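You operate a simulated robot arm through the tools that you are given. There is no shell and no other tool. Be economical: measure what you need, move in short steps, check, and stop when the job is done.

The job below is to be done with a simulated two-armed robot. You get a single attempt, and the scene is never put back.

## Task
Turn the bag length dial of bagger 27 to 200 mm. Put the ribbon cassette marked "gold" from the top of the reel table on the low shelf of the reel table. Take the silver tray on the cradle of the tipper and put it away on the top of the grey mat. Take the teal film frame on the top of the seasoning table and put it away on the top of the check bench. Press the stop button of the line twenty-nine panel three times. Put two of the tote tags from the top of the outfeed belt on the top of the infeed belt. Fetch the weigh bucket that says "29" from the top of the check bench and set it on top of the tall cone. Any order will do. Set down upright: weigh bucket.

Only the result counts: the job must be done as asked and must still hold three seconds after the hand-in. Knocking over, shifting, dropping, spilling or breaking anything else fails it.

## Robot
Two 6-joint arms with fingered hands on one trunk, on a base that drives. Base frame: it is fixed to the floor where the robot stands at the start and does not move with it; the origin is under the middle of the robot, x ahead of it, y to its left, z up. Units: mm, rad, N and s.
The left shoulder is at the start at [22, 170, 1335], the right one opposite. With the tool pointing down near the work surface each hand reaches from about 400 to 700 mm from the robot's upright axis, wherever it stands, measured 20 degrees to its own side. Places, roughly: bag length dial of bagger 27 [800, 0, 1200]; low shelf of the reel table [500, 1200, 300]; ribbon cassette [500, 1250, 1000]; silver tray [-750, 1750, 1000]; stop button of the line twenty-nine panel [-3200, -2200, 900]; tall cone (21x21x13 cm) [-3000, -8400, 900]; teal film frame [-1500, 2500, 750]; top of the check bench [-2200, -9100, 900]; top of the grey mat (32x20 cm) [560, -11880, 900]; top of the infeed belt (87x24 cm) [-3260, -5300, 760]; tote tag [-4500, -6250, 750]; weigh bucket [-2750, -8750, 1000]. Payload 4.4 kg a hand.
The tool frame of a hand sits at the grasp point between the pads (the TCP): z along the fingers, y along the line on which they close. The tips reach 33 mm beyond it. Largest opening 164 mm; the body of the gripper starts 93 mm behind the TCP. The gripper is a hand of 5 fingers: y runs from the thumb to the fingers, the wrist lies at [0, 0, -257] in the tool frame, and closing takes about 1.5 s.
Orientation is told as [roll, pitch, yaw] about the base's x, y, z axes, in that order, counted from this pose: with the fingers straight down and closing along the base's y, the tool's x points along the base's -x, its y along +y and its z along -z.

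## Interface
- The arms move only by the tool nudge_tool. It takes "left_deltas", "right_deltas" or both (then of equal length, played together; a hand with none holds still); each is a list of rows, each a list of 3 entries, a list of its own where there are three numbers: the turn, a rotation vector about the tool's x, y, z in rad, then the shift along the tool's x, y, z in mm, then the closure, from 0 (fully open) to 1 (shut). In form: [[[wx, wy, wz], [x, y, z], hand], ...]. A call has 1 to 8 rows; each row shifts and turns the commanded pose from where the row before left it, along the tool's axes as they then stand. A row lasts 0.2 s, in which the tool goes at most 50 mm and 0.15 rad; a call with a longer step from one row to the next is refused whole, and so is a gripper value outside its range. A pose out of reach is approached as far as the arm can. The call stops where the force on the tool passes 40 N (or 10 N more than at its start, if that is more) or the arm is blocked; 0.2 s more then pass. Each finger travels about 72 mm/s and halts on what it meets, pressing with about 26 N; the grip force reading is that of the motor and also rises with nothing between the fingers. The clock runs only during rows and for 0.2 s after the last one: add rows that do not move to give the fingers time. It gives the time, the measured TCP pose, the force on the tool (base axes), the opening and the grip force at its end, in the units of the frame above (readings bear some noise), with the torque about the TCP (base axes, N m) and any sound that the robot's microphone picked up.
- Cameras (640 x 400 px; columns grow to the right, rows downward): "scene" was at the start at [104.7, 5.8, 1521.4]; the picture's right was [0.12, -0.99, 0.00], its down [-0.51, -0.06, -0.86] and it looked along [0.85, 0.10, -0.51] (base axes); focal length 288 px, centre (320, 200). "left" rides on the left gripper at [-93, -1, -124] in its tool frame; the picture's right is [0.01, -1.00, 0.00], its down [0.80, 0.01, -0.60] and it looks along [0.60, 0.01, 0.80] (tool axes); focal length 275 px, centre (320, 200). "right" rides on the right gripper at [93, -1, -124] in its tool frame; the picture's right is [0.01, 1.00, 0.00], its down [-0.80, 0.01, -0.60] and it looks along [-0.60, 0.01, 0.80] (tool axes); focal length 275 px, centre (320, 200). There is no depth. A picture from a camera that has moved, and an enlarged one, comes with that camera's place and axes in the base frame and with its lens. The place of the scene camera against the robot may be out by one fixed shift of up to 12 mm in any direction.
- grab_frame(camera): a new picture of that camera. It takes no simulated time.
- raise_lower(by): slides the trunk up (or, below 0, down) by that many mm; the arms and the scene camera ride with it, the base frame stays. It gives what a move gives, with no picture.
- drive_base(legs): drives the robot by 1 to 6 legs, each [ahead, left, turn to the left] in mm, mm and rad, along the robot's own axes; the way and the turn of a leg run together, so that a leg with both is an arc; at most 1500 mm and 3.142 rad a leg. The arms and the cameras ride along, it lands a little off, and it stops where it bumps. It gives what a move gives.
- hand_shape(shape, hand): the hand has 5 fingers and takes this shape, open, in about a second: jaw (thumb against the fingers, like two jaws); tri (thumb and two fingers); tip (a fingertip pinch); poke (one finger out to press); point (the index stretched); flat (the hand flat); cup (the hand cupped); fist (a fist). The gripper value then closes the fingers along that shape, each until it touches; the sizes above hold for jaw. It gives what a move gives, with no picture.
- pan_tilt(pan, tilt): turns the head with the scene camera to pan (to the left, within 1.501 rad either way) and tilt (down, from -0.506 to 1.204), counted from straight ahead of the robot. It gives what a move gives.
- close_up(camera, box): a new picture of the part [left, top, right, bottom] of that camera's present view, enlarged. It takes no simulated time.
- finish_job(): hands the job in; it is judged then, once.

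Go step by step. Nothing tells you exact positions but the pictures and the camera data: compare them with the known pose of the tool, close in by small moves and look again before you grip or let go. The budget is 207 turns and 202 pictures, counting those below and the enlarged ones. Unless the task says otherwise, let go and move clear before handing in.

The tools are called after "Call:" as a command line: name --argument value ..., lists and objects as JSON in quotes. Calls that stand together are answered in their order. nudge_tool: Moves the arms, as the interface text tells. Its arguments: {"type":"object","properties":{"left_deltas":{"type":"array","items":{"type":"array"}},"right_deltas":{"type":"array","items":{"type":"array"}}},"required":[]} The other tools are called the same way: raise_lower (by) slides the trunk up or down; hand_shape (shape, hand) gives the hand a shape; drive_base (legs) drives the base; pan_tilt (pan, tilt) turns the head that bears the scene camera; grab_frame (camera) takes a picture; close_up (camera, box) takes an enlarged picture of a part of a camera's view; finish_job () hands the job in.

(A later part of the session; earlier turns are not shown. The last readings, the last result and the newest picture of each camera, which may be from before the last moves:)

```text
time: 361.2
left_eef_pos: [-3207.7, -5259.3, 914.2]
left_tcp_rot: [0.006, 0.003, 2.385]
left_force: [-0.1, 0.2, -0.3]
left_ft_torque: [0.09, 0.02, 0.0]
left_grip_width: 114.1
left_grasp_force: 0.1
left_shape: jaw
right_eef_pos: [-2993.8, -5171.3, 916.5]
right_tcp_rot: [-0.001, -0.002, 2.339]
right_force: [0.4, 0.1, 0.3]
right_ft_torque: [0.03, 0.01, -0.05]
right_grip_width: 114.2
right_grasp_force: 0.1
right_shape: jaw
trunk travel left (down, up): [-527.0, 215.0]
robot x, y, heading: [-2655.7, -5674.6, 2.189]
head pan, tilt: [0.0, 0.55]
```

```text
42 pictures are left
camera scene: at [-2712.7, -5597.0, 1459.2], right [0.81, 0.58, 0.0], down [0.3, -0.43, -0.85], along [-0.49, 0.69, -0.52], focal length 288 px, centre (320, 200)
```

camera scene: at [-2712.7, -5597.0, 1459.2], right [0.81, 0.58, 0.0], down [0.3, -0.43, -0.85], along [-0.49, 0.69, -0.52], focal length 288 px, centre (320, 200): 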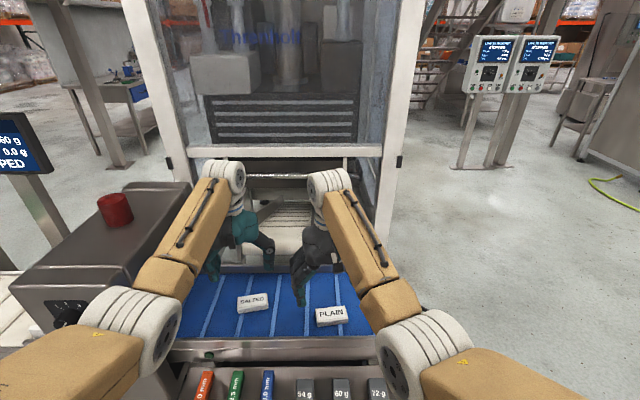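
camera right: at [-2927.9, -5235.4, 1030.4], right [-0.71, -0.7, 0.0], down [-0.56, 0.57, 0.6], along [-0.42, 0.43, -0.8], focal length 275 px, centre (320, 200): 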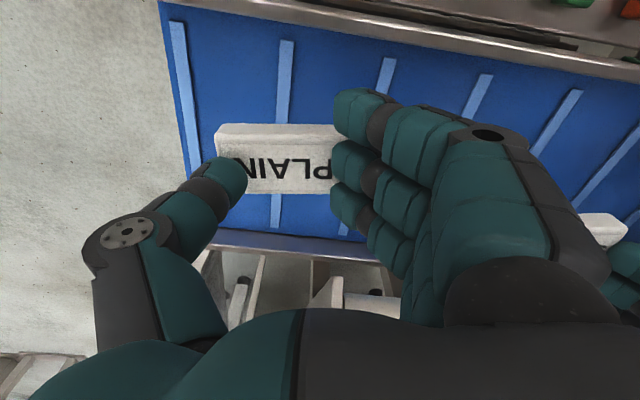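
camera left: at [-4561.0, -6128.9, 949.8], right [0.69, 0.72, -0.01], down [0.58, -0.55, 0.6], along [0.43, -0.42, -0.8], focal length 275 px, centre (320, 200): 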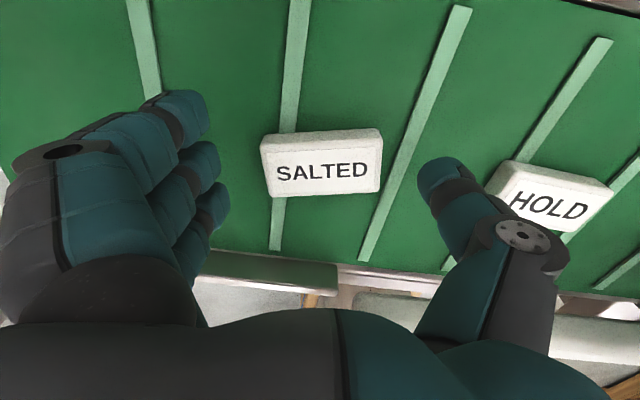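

Both tags are on the infeed belt. The two line panels are ahead to the right; I'll back out, strafe right and drive up toward them.

Call:
drive_base --legs '[[-420, 0, 0], [0, -820, 0], [0, -820, 0], [1250, 0, 0], [1250, 0, 0]]'

Call:
pan_tilt --pan -0.1 --tilt 0.4

Call:
grab_frame --camera "scene"

```text
time: 383.5
left_eef_pos: [-3223.6, -2718.8, 912.9]
left_tcp_rot: [0.006, -0.003, 2.451]
left_force: [0.2, -0.3, -0.1]
left_ft_torque: [-0.01, 0.04, -0.01]
left_grip_width: 114.2
left_grasp_force: 0.1
left_shape: jaw
right_eef_pos: [-3014.1, -2616.6, 914.7]
right_tcp_rot: [0.0, -0.002, 2.404]
right_force: [0.2, -0.5, 0.4]
right_ft_torque: [-0.01, -0.02, 0.0]
right_grip_width: 114.2
right_grasp_force: 0.1
right_shape: jaw
trunk travel left (down, up): [-527.0, 215.0]
robot x, y, heading: [-2640.4, -3102.2, 2.254]
head pan, tilt: [0.0, 0.55]
```

```text
time: 384.2
left_eef_pos: [-3223.1, -2719.3, 913.8]
left_tcp_rot: [0.006, -0.001, 2.452]
left_force: [-0.5, -0.3, -0.5]
left_ft_torque: [-0.04, -0.01, -0.03]
left_grip_width: 114.2
left_grasp_force: 0.0
left_shape: jaw
right_eef_pos: [-3014.8, -2617.5, 915.3]
right_tcp_rot: [-0.001, -0.002, 2.402]
right_force: [0.3, 0.0, 0.3]
right_ft_torque: [-0.02, 0.04, -0.01]
right_grip_width: 114.3
right_grasp_force: 0.0
right_shape: jaw
trunk travel left (down, up): [-527.0, 215.0]
robot x, y, heading: [-2640.2, -3099.0, 2.258]
head pan, tilt: [-0.099, 0.4]
```

```text
41 pictures are left
camera scene: at [-2700.6, -3015.9, 1472.8], right [0.83, 0.55, 0.0], down [0.22, -0.32, -0.92], along [-0.51, 0.77, -0.39], focal length 288 px, centre (320, 200)
```

scene: 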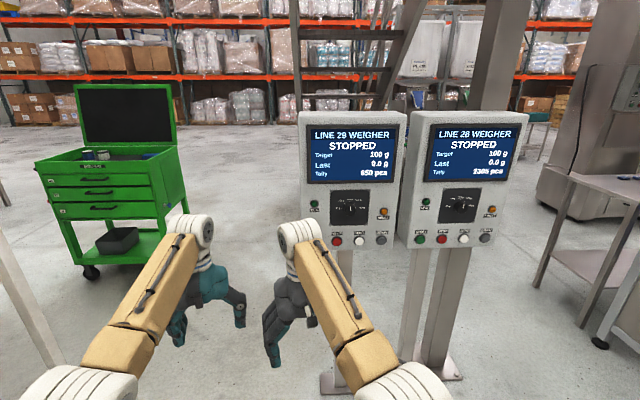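

The left panel is LINE 29. I'll zoom on its buttons.

Call:
close_up --camera "scene" --box '[290, 180, 410, 255]'

```text
5.33 times, centred on (350, 218) of scene
camera zoom: at [-2700.6, -3015.9, 1472.8], right [0.83, 0.55, 0.0], down [0.22, -0.32, -0.92], along [-0.51, 0.77, -0.39], focal length 1533 px, centre (160, 107)
```

zoom: 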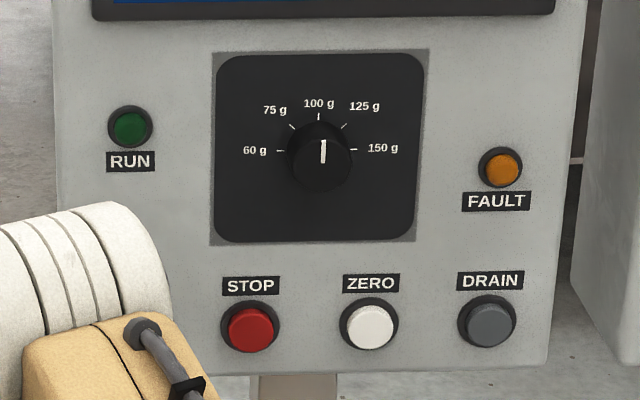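

STOP is the red button, near [-3188,-2168,880] on a panel facing me. I'll set the right hand to the poke shape, square up, and bring it level.

Call:
drive_base --legs '[[0, 108, -0.072]]'

Call:
hand_shape --hand "right" --shape "poke"

Call:
nudge_tool --right_deltas '[[[0, 0, 0.14], [0, -30, 0], 0], [[0, 0, 0.072], [0, -40, 0], 0], [[0, 0, 0], [0, -45, 0], 0], [[0, -0.15, 0], [0, -45, 0], 0], [[0, -0.15, 0], [0, -45, 0], 0], [[0, -0.15, 0], [0, -20, 0], 0], [[0, -0.15, 0], [0, 0, 0], 0], [[0, -0.15, 0], [0, 0, 0], 0]]'

Call:
nudge_tool --right_deltas '[[[0, -0.15, 0], [0, 0, 0], 0], [[0, -0.15, 0], [0, 0, 0], 0], [[0, -0.15, 0], [0, 0, 0], 0], [[0, -0.15, 0], [0, 0, 0], 0], [[0, -0.15, 0], [0, 0, 0], 0], [[0, -0.07, 0], [0, 0, 0], 0], [[0, 0, 0], [0, 0, 0], 0]]'

Call:
grab_frame --camera "right"

Call:
grab_frame --camera "scene"

```text
time: 385.4
left_eef_pos: [-3283.3, -2745.9, 913.0]
left_tcp_rot: [0.004, -0.001, 2.38]
left_force: [0.6, -1.0, -0.4]
left_ft_torque: [0.05, -0.05, 0.01]
left_grip_width: 114.1
left_grasp_force: 0.0
left_shape: jaw
right_eef_pos: [-3068.6, -2658.8, 913.6]
right_tcp_rot: [-0.004, -0.001, 2.331]
right_force: [-0.8, -0.1, 0.1]
right_ft_torque: [0.04, -0.04, 0.01]
right_grip_width: 114.2
right_grasp_force: 0.1
right_shape: jaw
trunk travel left (down, up): [-527.0, 215.0]
robot x, y, heading: [-2728.1, -3169.4, 2.188]
head pan, tilt: [-0.099, 0.4]
```

```text
time: 386.3
left_eef_pos: [-3281.3, -2745.8, 913.8]
left_tcp_rot: [0.006, -0.002, 2.381]
left_force: [0.4, -0.6, 0.1]
left_ft_torque: [0.01, 0.01, 0.03]
left_grip_width: 114.1
left_grasp_force: 0.0
left_shape: jaw
right_eef_pos: [-3068.1, -2659.0, 914.9]
right_tcp_rot: [0.001, -0.003, 2.332]
right_force: [0.4, -0.8, -0.8]
right_ft_torque: [0.04, 0.01, 0.01]
right_grip_width: 0.0
right_grasp_force: 0.1
right_shape: poke
trunk travel left (down, up): [-527.0, 215.0]
robot x, y, heading: [-2729.0, -3171.4, 2.187]
head pan, tilt: [-0.099, 0.4]
```

```text
time: 388.1
left_eef_pos: [-3281.5, -2746.5, 914.0]
left_tcp_rot: [0.005, -0.002, 2.38]
left_force: [-0.8, 0.1, 0.3]
left_ft_torque: [0.02, 0.0, 0.01]
left_grip_width: 114.3
left_grasp_force: 0.1
left_shape: jaw
right_eef_pos: [-2882.3, -2532.0, 913.7]
right_tcp_rot: [-0.003, -0.756, 2.119]
right_force: [0.1, 0.1, -0.4]
right_ft_torque: [-0.01, -0.01, -0.01]
right_grip_width: 0.0
right_grasp_force: 0.1
right_shape: poke
right hand out of reach, approached as far as the arm can: row 3
trunk travel left (down, up): [-527.0, 215.0]
robot x, y, heading: [-2733.9, -3167.5, 2.186]
head pan, tilt: [-0.099, 0.4]
```

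```text
time: 389.7
left_eef_pos: [-3281.4, -2745.7, 913.9]
left_tcp_rot: [0.005, -0.001, 2.381]
left_force: [0.0, 0.8, 0.3]
left_ft_torque: [0.03, -0.03, 0.01]
left_grip_width: 114.4
left_grasp_force: 0.1
left_shape: jaw
right_eef_pos: [-2881.7, -2531.9, 913.1]
right_tcp_rot: [-2.985, -1.57, -1.175]
right_force: [0.9, 0.6, -0.5]
right_ft_torque: [-0.02, 0.0, -0.02]
right_grip_width: 0.2
right_grasp_force: 0.0
right_shape: poke
trunk travel left (down, up): [-527.0, 215.0]
robot x, y, heading: [-2729.6, -3167.8, 2.18]
head pan, tilt: [-0.099, 0.4]
```

```text
39 pictures are left
camera right: at [-2815.4, -2634.9, 820.1], right [-0.85, -0.52, -0.01], down [0.31, -0.52, 0.8], along [-0.42, 0.68, 0.6], focal length 275 px, centre (320, 200)
```

right: 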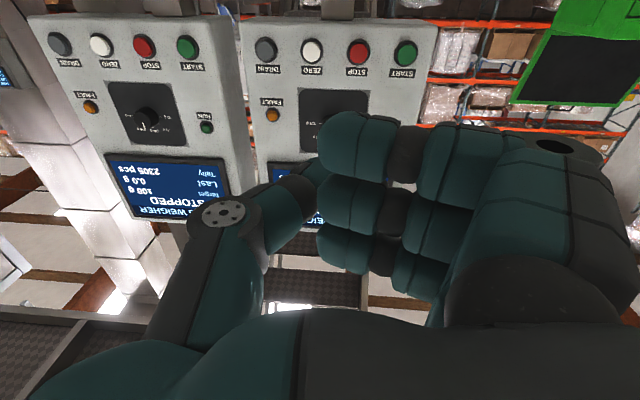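

```text
38 pictures are left
camera scene: at [-2782.2, -3078.9, 1472.9], right [0.87, 0.49, 0.0], down [0.19, -0.34, -0.92], along [-0.45, 0.8, -0.39], focal length 288 px, centre (320, 200)
```

scene: 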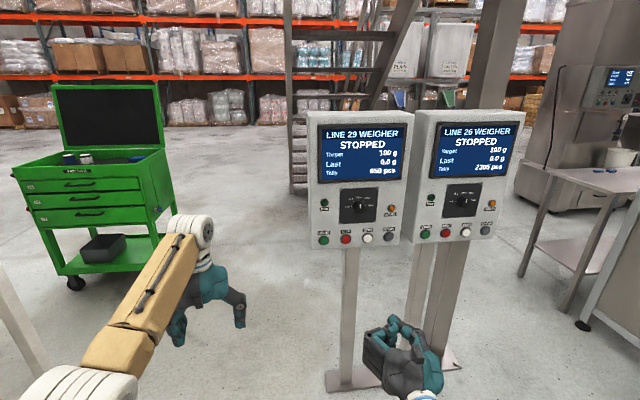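

I want to see which finger the poke shape extends, so I'll zoom on the right hand in both views.

Call:
close_up --camera "scene" --box '[340, 290, 480, 400]'

Call:
close_up --camera "right" --box '[220, 0, 480, 300]'

```text
3.64 times, centred on (410, 345) of scene
camera zoom: at [-2782.2, -3078.9, 1472.9], right [0.87, 0.49, 0.0], down [0.19, -0.34, -0.92], along [-0.45, 0.8, -0.39], focal length 1045 px, centre (-7, -327)
```

zoom: 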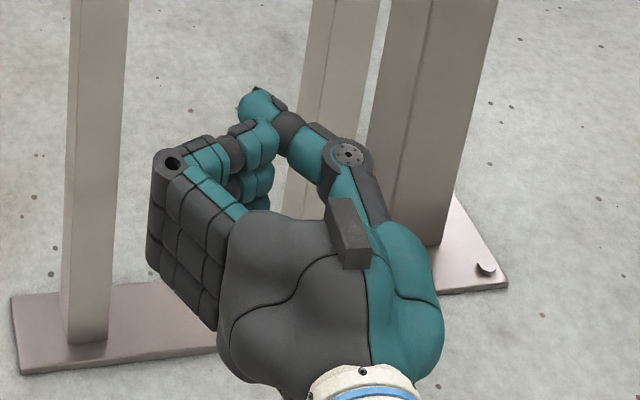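

```text
1.33 times, centred on (350, 150) of right
camera zoom: at [-2815.4, -2634.9, 820.1], right [-0.85, -0.52, -0.01], down [0.31, -0.52, 0.8], along [-0.42, 0.68, 0.6], focal length 367 px, centre (280, 267)
```

zoom: 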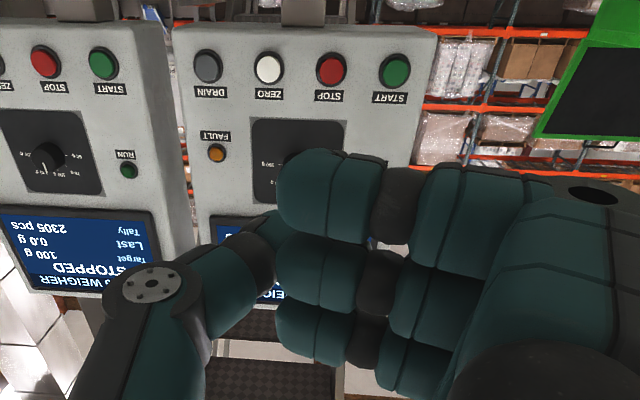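

The poke tip is at the TCP line, about 35 mm ahead of the TCP. The red STOP button is about 45 mm left of it once the yaw is corrected. I'll align and drive 300 mm closer.

Call:
nudge_tool --right_deltas '[[[-0.063, 0, 0], [3, 16, 0], 0], [[0, 0, 0], [0, 16, 0], 0], [[0, 0, 0], [0, 17, 0], 0], [[0, 0, 0], [0, 0, 0], 0]]'

Call:
drive_base --legs '[[300, 0, 0]]'

Call:
grab_frame --camera "right"

Call:
close_up --camera "scene" --box '[280, 230, 480, 400]'

```text
time: 390.7
left_eef_pos: [-3282.3, -2746.3, 913.4]
left_tcp_rot: [0.005, -0.002, 2.38]
left_force: [0.2, -1.2, 0.7]
left_ft_torque: [-0.01, 0.01, -0.01]
left_grip_width: 114.0
left_grasp_force: 0.0
left_shape: jaw
right_eef_pos: [-2915.8, -2555.0, 910.4]
right_tcp_rot: [-0.654, -1.571, 2.836]
right_force: [-0.3, 0.1, 0.2]
right_ft_torque: [-0.02, 0.0, 0.02]
right_grip_width: 0.1
right_grasp_force: 0.1
right_shape: poke
right hand out of reach, approached as far as the arm can: row 1
trunk travel left (down, up): [-527.0, 215.0]
robot x, y, heading: [-2729.5, -3166.3, 2.18]
head pan, tilt: [-0.099, 0.4]
```

```text
time: 392.8
left_eef_pos: [-3456.6, -2495.7, 913.3]
left_tcp_rot: [0.005, 0.0, 2.379]
left_force: [-0.4, 0.8, -0.2]
left_ft_torque: [-0.02, -0.02, 0.01]
left_grip_width: 114.4
left_grasp_force: 0.0
left_shape: jaw
right_eef_pos: [-3091.7, -2307.6, 910.4]
right_tcp_rot: [-0.054, -1.57, 2.236]
right_force: [-0.2, -0.2, 0.3]
right_ft_torque: [0.04, 0.0, -0.01]
right_grip_width: 0.0
right_grasp_force: 0.0
right_shape: poke
trunk travel left (down, up): [-527.0, 215.0]
robot x, y, heading: [-2907.3, -2917.5, 2.185]
head pan, tilt: [-0.099, 0.4]
```

```text
35 pictures are left
camera right: at [-3018.3, -2405.7, 817.3], right [-0.82, -0.57, -0.01], down [0.34, -0.5, 0.8], along [-0.47, 0.65, 0.6], focal length 275 px, centre (320, 200)
```

right: 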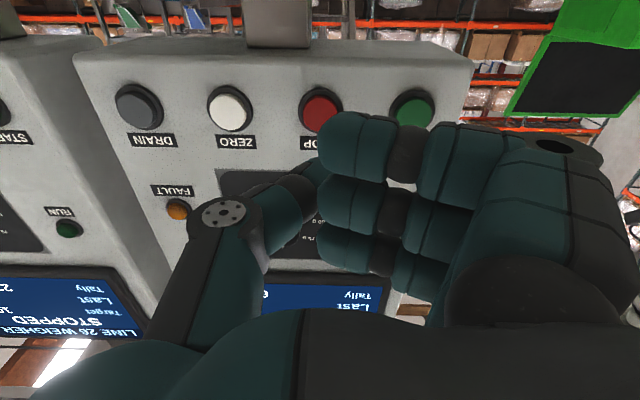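

```text
2.35 times, centred on (380, 315) of scene
camera zoom: at [-2957.8, -2829.1, 1472.7], right [0.87, 0.49, 0.0], down [0.19, -0.34, -0.92], along [-0.45, 0.8, -0.39], focal length 676 px, centre (179, -71)
```

zoom: 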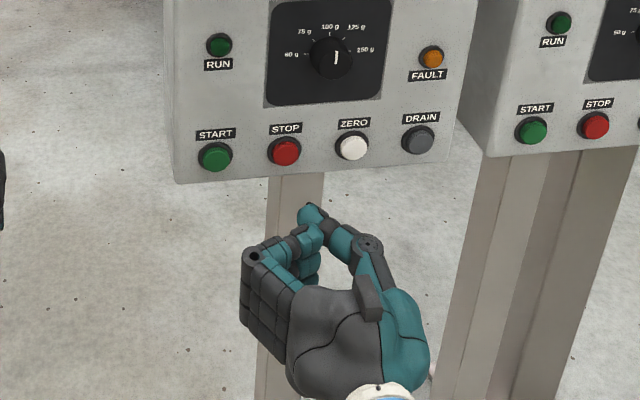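

The STOP button is almost dead ahead, about 140 mm from the TCP and a few mm low. I'll drop 6 mm, advance 65 mm and check once more.

Call:
nudge_tool --right_deltas '[[[0, 0, 0], [3, 1, 20], 0], [[0, 0, 0], [3, 1, 20], 0], [[0, 0, 0], [0, 0, 25], 0], [[0, 0, 0], [0, 0, 0], 0]]'

Call:
close_up --camera "scene" --box '[290, 230, 410, 330]'

Call:
grab_frame --camera "right"

```text
time: 393.8
left_eef_pos: [-3455.5, -2497.7, 914.6]
left_tcp_rot: [0.006, -0.002, 2.379]
left_force: [0.0, 0.3, 0.6]
left_ft_torque: [0.04, 0.04, 0.0]
left_grip_width: 114.2
left_grasp_force: 0.1
left_shape: jaw
right_eef_pos: [-3129.0, -2253.7, 906.4]
right_tcp_rot: [-1.048, -1.571, -3.053]
right_force: [0.0, -0.5, -0.2]
right_ft_torque: [-0.01, 0.0, 0.01]
right_grip_width: 0.0
right_grasp_force: 0.0
right_shape: poke
trunk travel left (down, up): [-527.0, 215.0]
robot x, y, heading: [-2904.4, -2921.6, 2.187]
head pan, tilt: [-0.099, 0.4]
```

```text
4.00 times, centred on (350, 280) of scene
camera zoom: at [-2956.7, -2830.7, 1472.9], right [0.87, 0.49, 0.0], down [0.19, -0.34, -0.92], along [-0.45, 0.8, -0.39], focal length 1150 px, centre (200, -120)
```

zoom: 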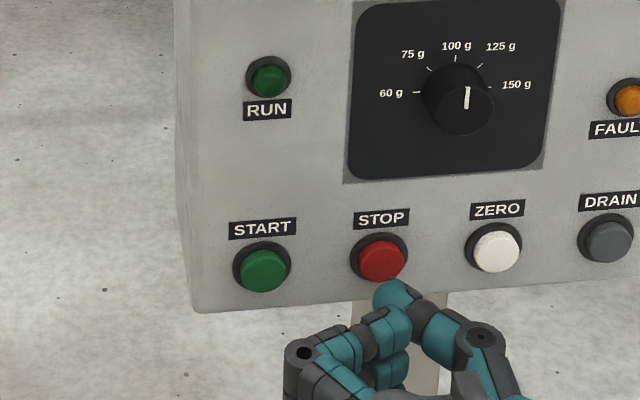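

```text
32 pictures are left
camera right: at [-3056.2, -2354.4, 813.0], right [-0.82, -0.57, -0.01], down [0.34, -0.5, 0.8], along [-0.47, 0.65, 0.6], focal length 275 px, centre (320, 200)
```

right: 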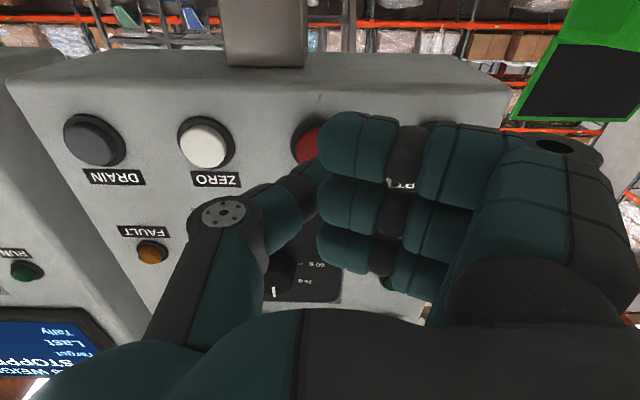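

The tip is lined up with STOP. I'll advance until I feel the button.

Call:
nudge_tool --right_deltas '[[[0, 0, 0], [1, 0, 12], 0], [[0, 0, 0], [0, 0, 12], 0], [[0, 0, 0], [0, 0, 4], 0], [[0, 0, 0], [0, 0, 4], 0], [[0, 0, 0], [0, 0, 3], 0], [[0, 0, 0], [0, 0, 3], 0], [[0, 0, 0], [0, 0, 0], 0]]'

```text
time: 395.2
left_eef_pos: [-3451.2, -2498.9, 917.9]
left_tcp_rot: [0.006, -0.006, 2.375]
left_force: [-0.7, 0.2, -0.5]
left_ft_torque: [-0.03, 0.0, -0.01]
left_grip_width: 114.2
left_grasp_force: 0.0
left_shape: jaw
right_eef_pos: [-3141.8, -2227.7, 903.3]
right_tcp_rot: [0.804, -1.569, 1.37]
right_force: [48.3, -59.6, 7.7]
right_ft_torque: [-0.03, 0.11, -1.99]
right_grip_width: 0.2
right_grasp_force: 0.0
right_shape: poke
trunk travel left (down, up): [-527.0, 215.0]
robot x, y, heading: [-2905.2, -2921.4, 2.182]
head pan, tilt: [-0.099, 0.4]
heard: click
stopped in row 6 (right hand): the force on the tool passed its limit at 43 N (the readings are from after the stop); the commanded pose is now the measured one
```

I heard a click: press one. I'll withdraw 12 mm and press again.

Call:
nudge_tool --right_deltas '[[[0, 0, 0], [0, 0, -6], 0], [[0, 0, 0], [0, 0, -8], 0], [[0, 0, 0], [0, 0, 0], 0], [[0, 0, 0], [0, 0, 0], 0]]'

Call:
close_up --camera "scene" --box '[290, 100, 430, 330]'

```text
time: 396.2
left_eef_pos: [-3455.6, -2496.4, 914.8]
left_tcp_rot: [0.007, -0.002, 2.377]
left_force: [-0.1, 0.7, 0.4]
left_ft_torque: [-0.03, -0.01, -0.04]
left_grip_width: 114.1
left_grasp_force: 0.0
left_shape: jaw
right_eef_pos: [-3141.1, -2235.4, 902.5]
right_tcp_rot: [-0.137, -1.57, 2.314]
right_force: [1.2, -0.8, 0.4]
right_ft_torque: [0.03, -0.02, 0.02]
right_grip_width: 0.1
right_grasp_force: 0.1
right_shape: poke
trunk travel left (down, up): [-527.0, 215.0]
robot x, y, heading: [-2904.1, -2919.5, 2.181]
head pan, tilt: [-0.099, 0.4]
```

```text
1.74 times, centred on (360, 215) of scene
camera zoom: at [-2956.7, -2830.5, 1472.9], right [0.87, 0.49, 0.0], down [0.19, -0.34, -0.92], along [-0.45, 0.8, -0.39], focal length 500 px, centre (250, 174)
```

zoom: 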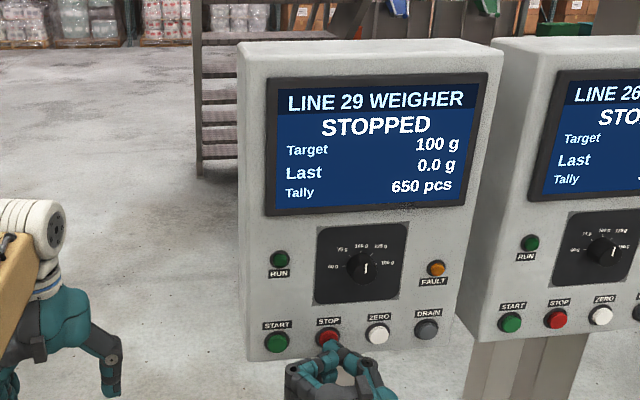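

The panel reads as before and the button has sprung back. I'll press a second time.

Call:
nudge_tool --right_deltas '[[[0, 0, 0], [0, 0, -5], 0], [[0, 0, 0], [0, 0, 0], 0], [[0, 0, 0], [0, 0, 5], 0], [[0, 0, 0], [0, 0, 4], 0], [[0, 0, 0], [0, 0, 2], 0], [[0, 0, 0], [0, 0, 1], 0], [[0, 0, 0], [0, 0, 0], 0]]'

```text
time: 397.8
left_eef_pos: [-3454.7, -2497.3, 914.5]
left_tcp_rot: [0.006, -0.004, 2.377]
left_force: [0.4, 0.0, 0.3]
left_ft_torque: [-0.01, -0.01, 0.03]
left_grip_width: 114.1
left_grasp_force: 0.2
left_shape: jaw
right_eef_pos: [-3143.7, -2230.8, 901.4]
right_tcp_rot: [0.122, -1.567, 2.053]
right_force: [12.0, -17.5, -0.4]
right_ft_torque: [0.0, -0.02, 0.0]
right_grip_width: 0.0
right_grasp_force: 0.1
right_shape: poke
trunk travel left (down, up): [-527.0, 215.0]
robot x, y, heading: [-2901.9, -2916.0, 2.18]
head pan, tilt: [-0.099, 0.4]
heard: click
```

Second click heard. I'll release and press a third time.

Call:
nudge_tool --right_deltas '[[[0, 0, 0], [0, 0, -6], 0], [[0, 0, 0], [0, 0, -7], 0], [[0, 0, 0], [0, 0, 0], 0], [[0, 0, 0], [0, 0, 0], 0]]'

Call:
nudge_tool --right_deltas '[[[0, 0, 0], [0, 0, 5], 0], [[0, 0, 0], [0, 0, 4], 0], [[0, 0, 0], [0, 0, 3], 0], [[0, 0, 0], [0, 0, 1], 0], [[0, 0, 0], [0, 0, 0], 0]]'

```text
time: 398.8
left_eef_pos: [-3455.9, -2495.8, 913.1]
left_tcp_rot: [0.004, -0.002, 2.377]
left_force: [-0.3, -0.3, -0.3]
left_ft_torque: [0.0, -0.01, -0.01]
left_grip_width: 114.1
left_grasp_force: 0.0
left_shape: jaw
right_eef_pos: [-3137.0, -2241.4, 900.9]
right_tcp_rot: [-0.137, -1.568, 2.316]
right_force: [0.0, 0.1, -0.2]
right_ft_torque: [-0.03, 0.03, 0.02]
right_grip_width: 0.0
right_grasp_force: 0.1
right_shape: poke
trunk travel left (down, up): [-527.0, 215.0]
robot x, y, heading: [-2904.4, -2920.0, 2.179]
head pan, tilt: [-0.099, 0.4]
```

```text
time: 400.0
left_eef_pos: [-3453.9, -2497.0, 915.9]
left_tcp_rot: [0.006, -0.003, 2.376]
left_force: [-1.3, -0.5, -0.2]
left_ft_torque: [0.02, -0.01, -0.05]
left_grip_width: 114.5
left_grasp_force: 0.0
left_shape: jaw
right_eef_pos: [-3142.8, -2231.4, 900.0]
right_tcp_rot: [-0.041, -1.567, 2.217]
right_force: [9.5, -16.8, -4.3]
right_ft_torque: [-0.08, -0.06, 0.07]
right_grip_width: 0.1
right_grasp_force: 0.1
right_shape: poke
trunk travel left (down, up): [-527.0, 215.0]
robot x, y, heading: [-2904.4, -2924.0, 2.183]
head pan, tilt: [-0.099, 0.4]
heard: click
```

Third click heard. I'll withdraw, back off, restore the hand, and turn toward the seasoning table for the teal frame.

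Call:
nudge_tool --right_deltas '[[[0, 0, 0], [0, 0, -20], 0], [[0, 0, 0], [0, 0, -40], 0], [[0, 0, 0], [0, 0, 0], 0]]'

Call:
drive_base --legs '[[-700, 0, 0], [0, 0, -0.86]]'

Call:
hand_shape --hand "right" --shape "jaw"

Call:
raise_lower --by 100

Call:
pan_tilt --pan 0.0 --tilt 0.2

Call:
grab_frame --camera "scene"

```text
time: 400.8
left_eef_pos: [-3456.1, -2496.8, 913.9]
left_tcp_rot: [0.006, -0.003, 2.377]
left_force: [-0.2, -0.6, 0.8]
left_ft_torque: [0.0, -0.02, -0.03]
left_grip_width: 114.1
left_grasp_force: 0.1
left_shape: jaw
right_eef_pos: [-3111.4, -2277.7, 900.1]
right_tcp_rot: [-0.115, -1.569, 2.291]
right_force: [1.0, 0.4, 0.3]
right_ft_torque: [0.02, 0.0, 0.02]
right_grip_width: 0.0
right_grasp_force: 0.1
right_shape: poke
trunk travel left (down, up): [-527.0, 215.0]
robot x, y, heading: [-2902.6, -2918.2, 2.181]
head pan, tilt: [-0.099, 0.4]
```

```text
time: 406.9
left_eef_pos: [-2529.7, -2803.1, 913.4]
left_tcp_rot: [0.006, -0.002, 1.494]
left_force: [0.1, -0.2, 0.7]
left_ft_torque: [0.03, 0.05, -0.02]
left_grip_width: 114.2
left_grasp_force: 0.2
left_shape: jaw
right_eef_pos: [-2142.4, -2930.3, 901.0]
right_tcp_rot: [0.009, -1.569, 1.288]
right_force: [0.4, 0.2, 0.5]
right_ft_torque: [-0.02, -0.01, 0.0]
right_grip_width: 0.1
right_grasp_force: 0.0
right_shape: poke
trunk travel left (down, up): [-527.0, 215.0]
robot x, y, heading: [-2502.3, -3493.0, 1.304]
head pan, tilt: [-0.099, 0.4]
```

```text
time: 407.8
left_eef_pos: [-2531.1, -2801.6, 913.8]
left_tcp_rot: [0.005, -0.004, 1.496]
left_force: [-0.9, -0.2, -1.5]
left_ft_torque: [-0.03, -0.02, -0.01]
left_grip_width: 114.5
left_grasp_force: 0.2
left_shape: jaw
right_eef_pos: [-2142.1, -2929.9, 901.2]
right_tcp_rot: [-0.075, -1.57, 1.371]
right_force: [-0.5, 1.0, -0.6]
right_ft_torque: [0.01, 0.0, 0.0]
right_grip_width: 164.0
right_grasp_force: 0.0
right_shape: jaw
trunk travel left (down, up): [-527.0, 215.0]
robot x, y, heading: [-2501.3, -3497.8, 1.3]
head pan, tilt: [-0.099, 0.4]
```

```text
time: 409.1
left_eef_pos: [-2529.7, -2802.7, 1014.6]
left_tcp_rot: [0.006, 0.001, 1.499]
left_force: [-0.4, 0.4, -0.2]
left_ft_torque: [0.03, -0.01, 0.0]
left_grip_width: 114.4
left_grasp_force: 0.1
left_shape: jaw
right_eef_pos: [-2142.7, -2929.6, 999.4]
right_tcp_rot: [-0.145, -1.568, 1.442]
right_force: [0.1, 0.2, 0.5]
right_ft_torque: [0.0, -0.01, -0.02]
right_grip_width: 163.9
right_grasp_force: 0.1
right_shape: jaw
trunk travel left (down, up): [-627.0, 115.0]
robot x, y, heading: [-2498.9, -3495.3, 1.298]
head pan, tilt: [-0.099, 0.4]
```

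```text
time: 409.8
left_eef_pos: [-2529.5, -2802.5, 1013.5]
left_tcp_rot: [0.006, -0.002, 1.5]
left_force: [-0.2, 0.5, -0.1]
left_ft_torque: [-0.02, -0.01, 0.02]
left_grip_width: 114.2
left_grasp_force: 0.1
left_shape: jaw
right_eef_pos: [-2143.7, -2929.0, 1000.2]
right_tcp_rot: [-0.149, -1.57, 1.445]
right_force: [0.6, 0.0, -0.4]
right_ft_torque: [-0.01, 0.03, -0.03]
right_grip_width: 163.9
right_grasp_force: 0.1
right_shape: jaw
trunk travel left (down, up): [-627.0, 115.0]
robot x, y, heading: [-2503.8, -3495.3, 1.301]
head pan, tilt: [0.0, 0.201]
```

```text
30 pictures are left
camera scene: at [-2474.4, -3399.9, 1591.4], right [0.96, -0.27, 0.0], down [-0.05, -0.19, -0.98], along [0.26, 0.94, -0.2], focal length 288 px, centre (320, 200)
```

scene: 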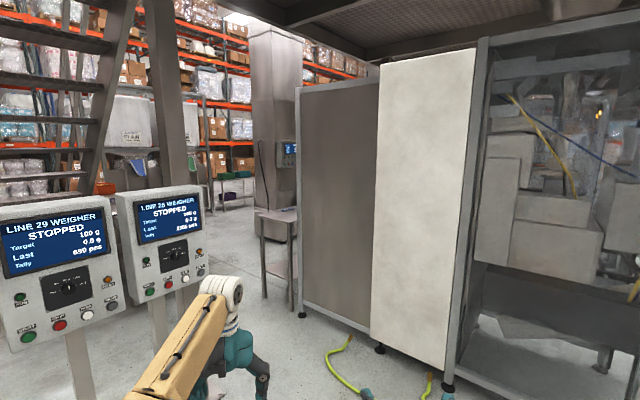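

The way north is the lane between the panels and the back of the bagger. I'll thread it, turning left as I go so the hands clear both.

Call:
drive_base --legs '[[840, 142, 0], [840, 142, 0], [0, 0, 0.6], [1186, 71, 0]]'

Call:
pan_tilt --pan -0.4 --tilt 0.25

Call:
grab_frame --camera "scene"

```text
time: 418.1
left_eef_pos: [-2337.7, -1139.3, 1013.7]
left_tcp_rot: [0.003, -0.002, 1.483]
left_force: [0.3, 0.5, 0.4]
left_ft_torque: [-0.01, -0.02, 0.01]
left_grip_width: 114.6
left_grasp_force: 0.0
left_shape: jaw
right_eef_pos: [-1955.6, -1274.0, 998.2]
right_tcp_rot: [-0.429, -1.568, 1.717]
right_force: [-2.3, -1.1, -0.4]
right_ft_torque: [0.0, 0.03, -0.14]
right_grip_width: 163.9
right_grasp_force: 0.1
right_shape: jaw
trunk travel left (down, up): [-627.0, 115.0]
robot x, y, heading: [-2319.2, -1831.8, 1.287]
head pan, tilt: [0.0, 0.201]
stopped in leg 2: the force on the tool passed its limit at 126 N (the readings are from after the stop); the commanded pose is now the measured one
```

```text
time: 419.0
left_eef_pos: [-2339.7, -1140.0, 1013.7]
left_tcp_rot: [0.003, -0.003, 1.483]
left_force: [0.4, 0.5, 0.1]
left_ft_torque: [0.04, -0.01, -0.01]
left_grip_width: 114.2
left_grasp_force: 0.1
left_shape: jaw
right_eef_pos: [-1956.6, -1274.1, 999.3]
right_tcp_rot: [0.432, -1.568, 0.853]
right_force: [-3.3, -3.7, -1.1]
right_ft_torque: [0.0, 0.05, -0.28]
right_grip_width: 163.8
right_grasp_force: 0.0
right_shape: jaw
trunk travel left (down, up): [-627.0, 115.0]
robot x, y, heading: [-2322.9, -1834.5, 1.292]
head pan, tilt: [-0.4, 0.25]
```

```text
29 pictures are left
camera scene: at [-2259.1, -1756.2, 1587.0], right [0.78, -0.63, 0.0], down [-0.15, -0.19, -0.97], along [0.61, 0.75, -0.25], focal length 288 px, centre (320, 200)
```

scene: 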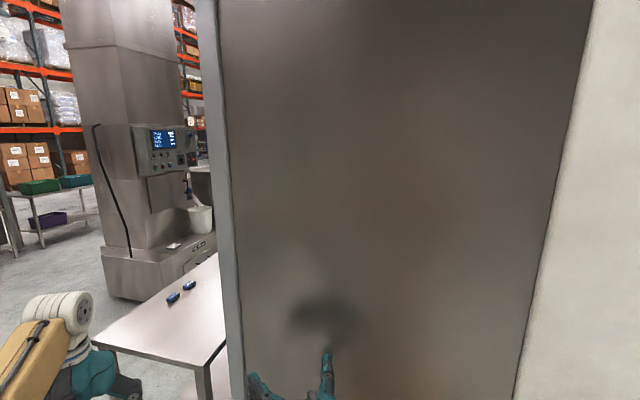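

The right fingertips touched the bagger's rear panel. I'll back off, turn left, then go round the west side of the tall machine and look east toward the seasoning table.

Call:
drive_base --legs '[[-100, 0, 0], [0, 0, 0.6], [1350, 5, 0], [1443, -414, 0], [1044, -345, 0], [0, 0, -1.29]]'

Call:
pan_tilt --pan 0.0 --tilt 0.3

Call:
grab_frame --camera "scene"

```text
refused: leg 4 is longer than a leg can be; nothing moved
```

```text
time: 419.9
left_eef_pos: [-2338.6, -1140.1, 1013.3]
left_tcp_rot: [0.005, -0.002, 1.483]
left_force: [0.3, 0.5, -0.6]
left_ft_torque: [-0.03, -0.03, -0.02]
left_grip_width: 114.3
left_grasp_force: 0.1
left_shape: jaw
right_eef_pos: [-1956.5, -1274.4, 998.7]
right_tcp_rot: [0.398, -1.567, 0.887]
right_force: [-3.3, -2.2, -0.9]
right_ft_torque: [0.03, 0.1, -0.35]
right_grip_width: 164.1
right_grasp_force: 0.1
right_shape: jaw
trunk travel left (down, up): [-627.0, 115.0]
robot x, y, heading: [-2322.2, -1833.3, 1.287]
head pan, tilt: [0.0, 0.3]
```

```text
28 pictures are left
camera scene: at [-2291.9, -1739.1, 1582.3], right [0.96, -0.28, 0.0], down [-0.08, -0.28, -0.96], along [0.27, 0.92, -0.3], focal length 288 px, centre (320, 200)
```

scene: 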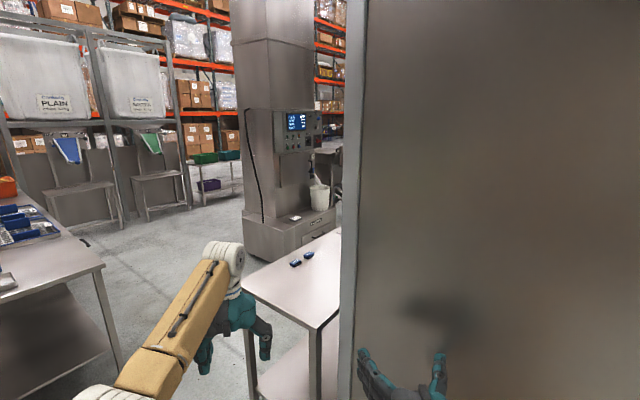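

One leg was too long, so nothing moved. I now also see a second bench on the left: the gap between the benches is about 710 mm. I'll line up with that gap first.

Call:
drive_base --legs '[[-100, 0, 0], [0, 0, 0.6], [566, -133, 0], [409, 287, 0], [0, 0, -0.84], [0, 190, 0]]'

Call:
pan_tilt --pan 0.0 --tilt 0.6

Call:
grab_frame --camera "scene"

```text
time: 422.8
left_eef_pos: [-2724.0, -1357.1, 1013.5]
left_tcp_rot: [0.006, 0.001, 2.059]
left_force: [-1.0, -0.6, -0.5]
left_ft_torque: [0.01, -0.05, 0.0]
left_grip_width: 114.7
left_grasp_force: 0.1
left_shape: jaw
right_eef_pos: [-2344.3, -1257.5, 996.3]
right_tcp_rot: [1.464, -1.561, 0.411]
right_force: [0.2, 0.3, -0.4]
right_ft_torque: [0.03, 0.02, 0.02]
right_grip_width: 163.8
right_grasp_force: 0.0
right_shape: jaw
trunk travel left (down, up): [-627.0, 115.0]
robot x, y, heading: [-2345.5, -1929.9, 1.882]
head pan, tilt: [0.0, 0.3]
stopped in leg 2: the robot was blocked; the commanded pose is now the measured one
```

```text
time: 423.6
left_eef_pos: [-2725.3, -1358.4, 1013.7]
left_tcp_rot: [0.006, 0.004, 2.062]
left_force: [-0.1, -0.3, 0.7]
left_ft_torque: [-0.01, 0.03, 0.01]
left_grip_width: 114.4
left_grasp_force: 0.2
left_shape: jaw
right_eef_pos: [-2343.7, -1256.5, 995.8]
right_tcp_rot: [1.452, -1.558, 0.424]
right_force: [-0.7, -0.3, 0.0]
right_ft_torque: [-0.03, 0.0, -0.03]
right_grip_width: 163.9
right_grasp_force: 0.0
right_shape: jaw
trunk travel left (down, up): [-627.0, 115.0]
robot x, y, heading: [-2339.7, -1930.1, 1.882]
head pan, tilt: [0.0, 0.6]
```

```text
27 pictures are left
camera scene: at [-2358.6, -1834.6, 1554.4], right [0.95, 0.3, -0.01], down [0.16, -0.54, -0.83], along [-0.26, 0.78, -0.56], focal length 288 px, centre (320, 200)
```

scene: 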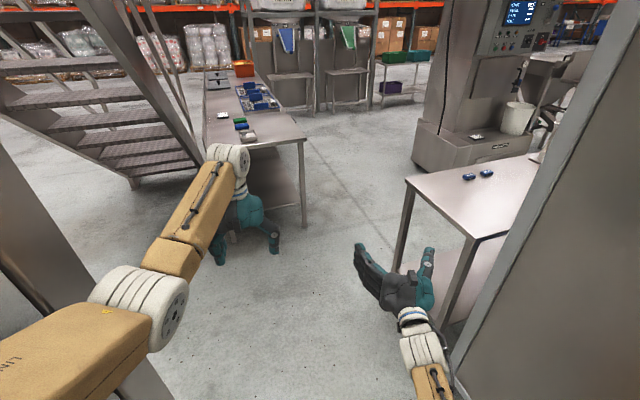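

The gap is wide enough. I'll step right off the column, go forward, and pass between the benches to the open floor beyond.

Call:
drive_base --legs '[[0, -100, 0], [600, 0, 0], [1021, -83, 0], [848, -75, 0], [857, -275, 0], [0, 0, -1.2]]'

Call:
pan_tilt --pan 0.0 --tilt 0.35

Call:
grab_frame --camera "scene"

```text
time: 443.8
left_eef_pos: [-2517.6, 2005.5, 1009.9]
left_tcp_rot: [-0.009, 0.003, 0.932]
left_force: [0.2, 0.4, 0.1]
left_ft_torque: [0.0, 0.02, 0.02]
left_grip_width: 114.7
left_grasp_force: 0.1
left_shape: jaw
right_eef_pos: [-2268.3, 1709.1, 999.1]
right_tcp_rot: [1.785, -1.555, -1.035]
right_force: [-13.1, 22.8, -2.7]
right_ft_torque: [0.19, 0.22, 0.71]
right_grip_width: 163.6
right_grasp_force: 0.1
right_shape: jaw
trunk travel left (down, up): [-627.0, 115.0]
robot x, y, heading: [-2866.1, 1407.1, 0.752]
head pan, tilt: [0.0, 0.6]
stopped in leg 6: the force on the tool passed its limit at 63 N (the readings are from after the stop); the commanded pose is now the measured one
```

```text
time: 444.6
left_eef_pos: [-2517.8, 2006.0, 1010.9]
left_tcp_rot: [-0.005, 0.005, 0.931]
left_force: [0.4, -1.8, 0.3]
left_ft_torque: [-0.05, 0.0, 0.0]
left_grip_width: 114.6
left_grasp_force: 0.1
left_shape: jaw
right_eef_pos: [-2268.0, 1706.8, 998.4]
right_tcp_rot: [1.731, -1.558, -0.98]
right_force: [-16.7, 26.5, -3.1]
right_ft_torque: [0.23, 0.24, 0.5]
right_grip_width: 163.5
right_grasp_force: 0.0
right_shape: jaw
trunk travel left (down, up): [-627.0, 115.0]
robot x, y, heading: [-2864.7, 1409.8, 0.744]
head pan, tilt: [0.0, 0.351]
```

```text
26 pictures are left
camera scene: at [-2789.3, 1479.6, 1577.3], right [0.68, -0.73, 0.0], down [-0.25, -0.24, -0.94], along [0.69, 0.64, -0.35], focal length 288 px, centre (320, 200)
```

scene: 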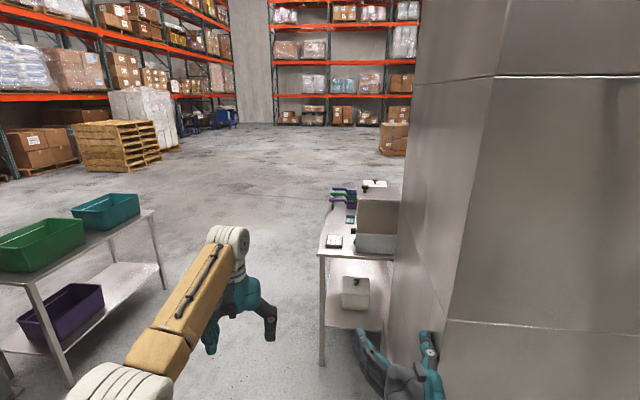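

The right hand grazed the tall machine while turning; I'll undo that. The small table beside it, with coloured frames, is the seasoning table.

Call:
drive_base --legs '[[0, 0, 0.2], [0, 300, 0]]'

Call:
grab_frame --camera "scene"

```text
time: 447.4
left_eef_pos: [-2884.9, 2238.1, 1012.5]
left_tcp_rot: [-0.006, 0.004, 1.128]
left_force: [0.0, -0.2, -0.5]
left_ft_torque: [-0.06, -0.03, -0.02]
left_grip_width: 114.5
left_grasp_force: 0.0
left_shape: jaw
right_eef_pos: [-2582.0, 1994.6, 999.1]
right_tcp_rot: [1.738, -1.557, -0.794]
right_force: [-0.5, 0.6, 0.7]
right_ft_torque: [-0.05, -0.02, 0.0]
right_grip_width: 164.0
right_grasp_force: 0.0
right_shape: jaw
trunk travel left (down, up): [-627.0, 115.0]
robot x, y, heading: [-3113.1, 1585.0, 0.944]
head pan, tilt: [0.0, 0.351]
```

```text
25 pictures are left
camera scene: at [-3049.4, 1667.9, 1577.5], right [0.81, -0.59, 0.0], down [-0.2, -0.28, -0.94], along [0.55, 0.76, -0.34], focal length 288 px, centre (320, 200)
```

scene: 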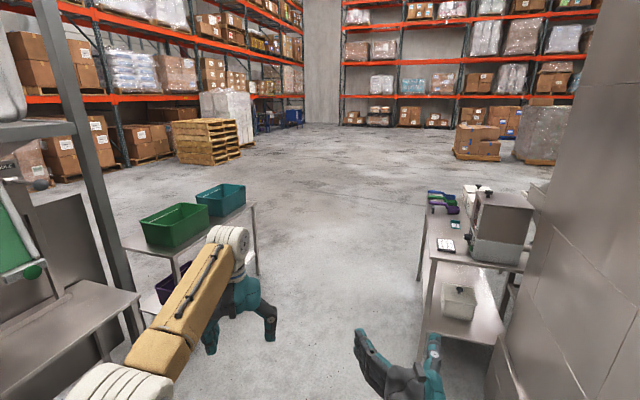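

Call:
close_up --camera "scene" --box '[410, 175, 530, 265]'

```text
4.44 times, centred on (470, 220) of scene
camera zoom: at [-3049.4, 1667.9, 1577.5], right [0.81, -0.59, 0.0], down [-0.2, -0.28, -0.94], along [0.55, 0.76, -0.34], focal length 1278 px, centre (-347, 111)
```

zoom: 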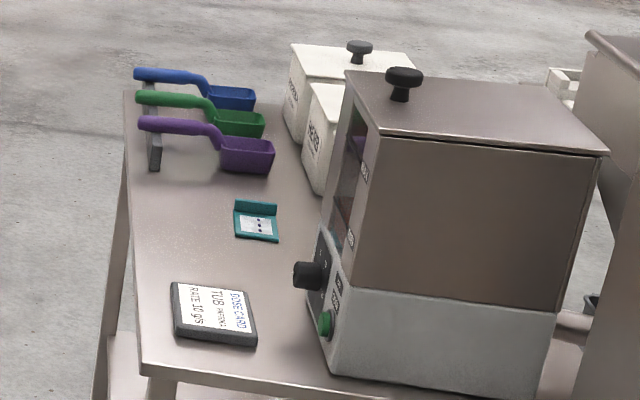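

The small teal frame lies about 170 mm in from the table's far long side. I'll go round to that side, turn to face it and look.

Call:
drive_base --legs '[[933, 52, 0], [933, 52, 0], [0, 0, -1.9]]'

Call:
pan_tilt --pan 0.15 --tilt 0.55

Call:
grab_frame --camera "scene"

```text
time: 461.4
left_eef_pos: [-1547.9, 2691.4, 1011.4]
left_tcp_rot: [-0.005, 0.004, -0.813]
left_force: [0.6, -0.8, 0.5]
left_ft_torque: [0.0, 0.0, -0.01]
left_grip_width: 114.4
left_grasp_force: 0.0
left_shape: jaw
right_eef_pos: [-1884.0, 2495.5, 999.2]
right_tcp_rot: [1.726, -1.558, -2.724]
right_force: [-0.3, -0.3, 0.6]
right_ft_torque: [0.0, -0.01, 0.02]
right_grip_width: 163.7
right_grasp_force: 0.1
right_shape: jaw
trunk travel left (down, up): [-627.0, 115.0]
robot x, y, heading: [-2072.9, 3137.6, -0.992]
head pan, tilt: [0.0, 0.351]
```

```text
time: 462.1
left_eef_pos: [-1547.0, 2692.0, 1011.9]
left_tcp_rot: [-0.004, 0.004, -0.812]
left_force: [-0.6, -0.1, 0.0]
left_ft_torque: [-0.04, 0.02, -0.01]
left_grip_width: 114.6
left_grasp_force: 0.1
left_shape: jaw
right_eef_pos: [-1884.0, 2496.5, 998.6]
right_tcp_rot: [1.72, -1.558, -2.718]
right_force: [-0.6, 0.0, -0.9]
right_ft_torque: [0.02, 0.0, 0.0]
right_grip_width: 163.8
right_grasp_force: 0.0
right_shape: jaw
trunk travel left (down, up): [-627.0, 115.0]
robot x, y, heading: [-2073.6, 3139.0, -0.995]
head pan, tilt: [0.15, 0.55]
```

```text
23 pictures are left
camera scene: at [-2004.1, 3056.9, 1559.3], right [-0.75, -0.66, 0.0], down [-0.35, 0.39, -0.85], along [0.56, -0.64, -0.52], focal length 288 px, centre (320, 200)
```

scene: 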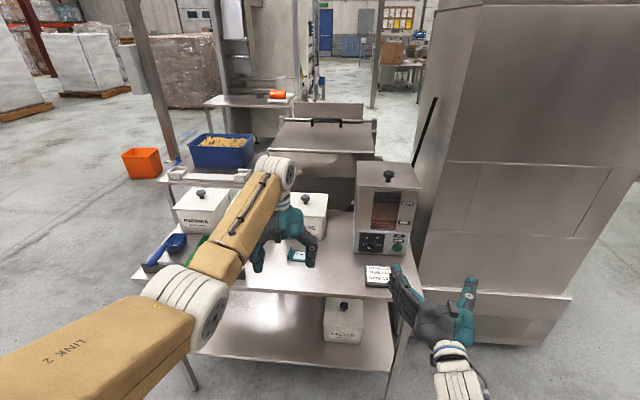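

The teal frame is visible under the left hand, at about [-1372,2475]. The right hand would hit the feeder if I went forward, so I'll first fold it to point down, then approach with a small shift left.

Call:
nudge_tool --right_deltas '[[[0, 0.15, 0], [0, 0, -20], 0.5], [[0, 0.15, 0], [0, 0, -20], 0.5], [[0, 0.15, 0], [0, 0, -20], 0.5], [[0, 0.15, 0], [0, 0, 0], 0.5], [[0, 0.15, 0], [0, 0, 0], 0.5], [[0, 0.15, 0], [0, 0, 0], 0.5], [[0, 0.15, 0], [0, 0, 0], 0.5], [[0, 0.15, 0], [0, 0, 0], 0.5]]'

Call:
drive_base --legs '[[0, 100, 0], [285, 0, 0]]'

Call:
grab_frame --camera "left"

```text
time: 463.9
left_eef_pos: [-1546.2, 2689.8, 1010.9]
left_tcp_rot: [-0.004, 0.004, -0.814]
left_force: [0.2, -1.0, 0.2]
left_ft_torque: [0.03, 0.02, 0.02]
left_grip_width: 114.6
left_grasp_force: 0.0
left_shape: jaw
right_eef_pos: [-1916.7, 2545.0, 1007.9]
right_tcp_rot: [0.014, -0.369, -1.002]
right_force: [0.4, -0.1, -0.6]
right_ft_torque: [0.02, 0.03, -0.02]
right_grip_width: 82.6
right_grasp_force: 0.0
right_shape: jaw
trunk travel left (down, up): [-627.0, 115.0]
robot x, y, heading: [-2072.6, 3139.5, -0.995]
head pan, tilt: [0.15, 0.55]
```

```text
time: 466.6
left_eef_pos: [-1304.1, 2508.3, 1011.4]
left_tcp_rot: [-0.002, 0.005, -0.81]
left_force: [-0.5, -0.5, 0.0]
left_ft_torque: [0.04, 0.03, -0.02]
left_grip_width: 114.6
left_grasp_force: 0.0
left_shape: jaw
right_eef_pos: [-1671.6, 2360.4, 1007.5]
right_tcp_rot: [0.015, -0.371, -0.998]
right_force: [0.2, -0.2, -0.5]
right_ft_torque: [0.04, 0.02, -0.03]
right_grip_width: 82.8
right_grasp_force: 0.1
right_shape: jaw
trunk travel left (down, up): [-627.0, 115.0]
robot x, y, heading: [-1828.1, 2953.6, -0.995]
head pan, tilt: [0.15, 0.55]
```

```text
22 pictures are left
camera left: at [-1238.8, 2441.5, 1135.0], right [-0.73, -0.68, 0.0], down [-0.54, 0.59, 0.6], along [-0.41, 0.44, -0.8], focal length 275 px, centre (320, 200)
```

left: 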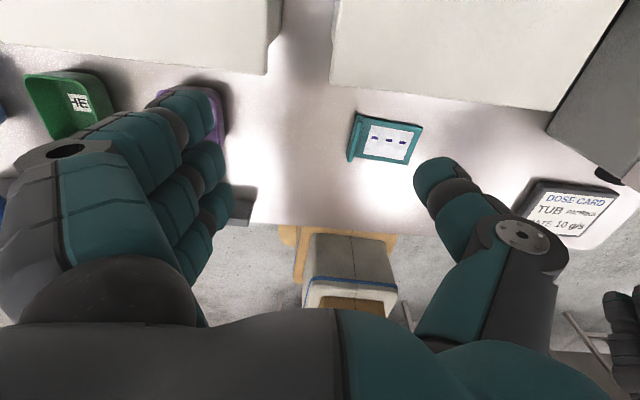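

The frame lies right-behind of the hand, rotated about 0.2 rad, with an upright edge on one side. I'll rotate, move over it, come down part way and check.

Call:
nudge_tool --left_deltas '[[[0, 0, 0.1], [0, 0, 0], 0.3], [[0, 0, 0.1], [0, 0, 0], 0.3], [[0, 0, 0], [9.5, -22, 25], 0.3], [[0, 0, 0], [9.5, -22, 25], 0.3], [[0, 0, 0], [9.5, -22, 25], 0.3], [[0, 0, 0], [9.5, -23, 25], 0.3], [[0, 0, 0], [0, 0, 0], 0.3]]'

Call:
grab_frame --camera "left"

```text
time: 468.2
left_eef_pos: [-1400.8, 2496.2, 912.2]
left_tcp_rot: [-0.003, 0.003, -1.01]
left_force: [0.0, 0.3, 0.0]
left_ft_torque: [-0.01, 0.02, -0.01]
left_grip_width: 114.7
left_grasp_force: 0.0
left_shape: jaw
right_eef_pos: [-1672.3, 2361.5, 1009.4]
right_tcp_rot: [0.013, -0.374, -0.998]
right_force: [0.6, -0.2, -0.7]
right_ft_torque: [-0.03, 0.01, -0.01]
right_grip_width: 82.8
right_grasp_force: 0.0
right_shape: jaw
trunk travel left (down, up): [-627.0, 115.0]
robot x, y, heading: [-1832.5, 2957.4, -0.993]
head pan, tilt: [0.15, 0.55]
```

```text
21 pictures are left
camera left: at [-1351.2, 2418.0, 1036.3], right [-0.85, -0.52, 0.0], down [-0.42, 0.68, 0.6], along [-0.32, 0.51, -0.8], focal length 275 px, centre (320, 200)
```

left: 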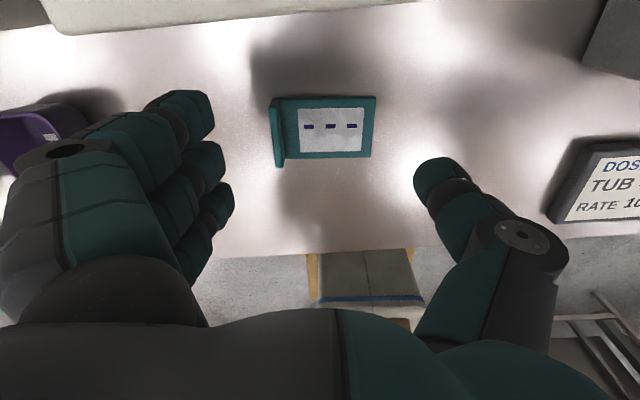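

The frame is centred and aligned. I'll descend until the fingertips just touch the table, back off a touch, and close.

Call:
nudge_tool --left_deltas '[[[0, 0, 0], [0, 0, 25], 0.3], [[0, 0, 0], [0, 0, 22], 0.3], [[0, 0, 0], [0, 0, 8], 0.3], [[0, 0, 0], [0, 0, 5], 0.3], [[0, 0, 0], [0, 0, 4], 0.3], [[0, 0, 0], [0, 0, 3], 0.3], [[0, 0, 0], [0, 0, 0], 0.3]]'

Call:
grab_frame --camera "left"

```text
time: 469.8
left_eef_pos: [-1401.5, 2493.4, 846.2]
left_tcp_rot: [-0.004, 0.001, -1.009]
left_force: [-1.2, 0.3, 0.7]
left_ft_torque: [-0.01, -0.01, -0.02]
left_grip_width: 114.6
left_grasp_force: 0.1
left_shape: jaw
right_eef_pos: [-1672.4, 2362.0, 1008.8]
right_tcp_rot: [0.013, -0.372, -0.998]
right_force: [-0.3, -0.5, -0.1]
right_ft_torque: [0.04, 0.03, 0.0]
right_grip_width: 82.7
right_grasp_force: 0.0
right_shape: jaw
trunk travel left (down, up): [-627.0, 115.0]
robot x, y, heading: [-1830.3, 2954.2, -0.992]
head pan, tilt: [0.15, 0.55]
```

```text
20 pictures are left
camera left: at [-1350.9, 2415.9, 969.5], right [-0.85, -0.52, 0.0], down [-0.41, 0.68, 0.6], along [-0.32, 0.51, -0.8], focal length 275 px, centre (320, 200)
```

left: 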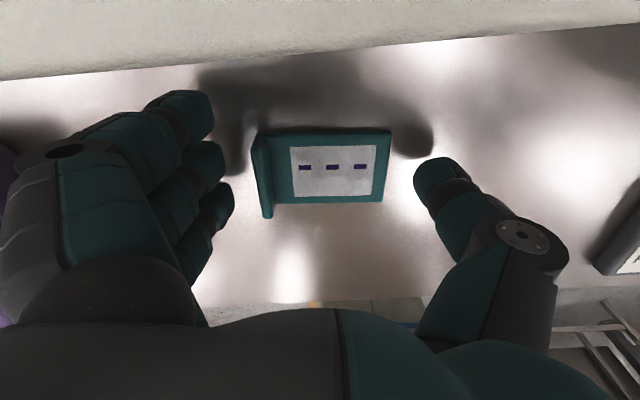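

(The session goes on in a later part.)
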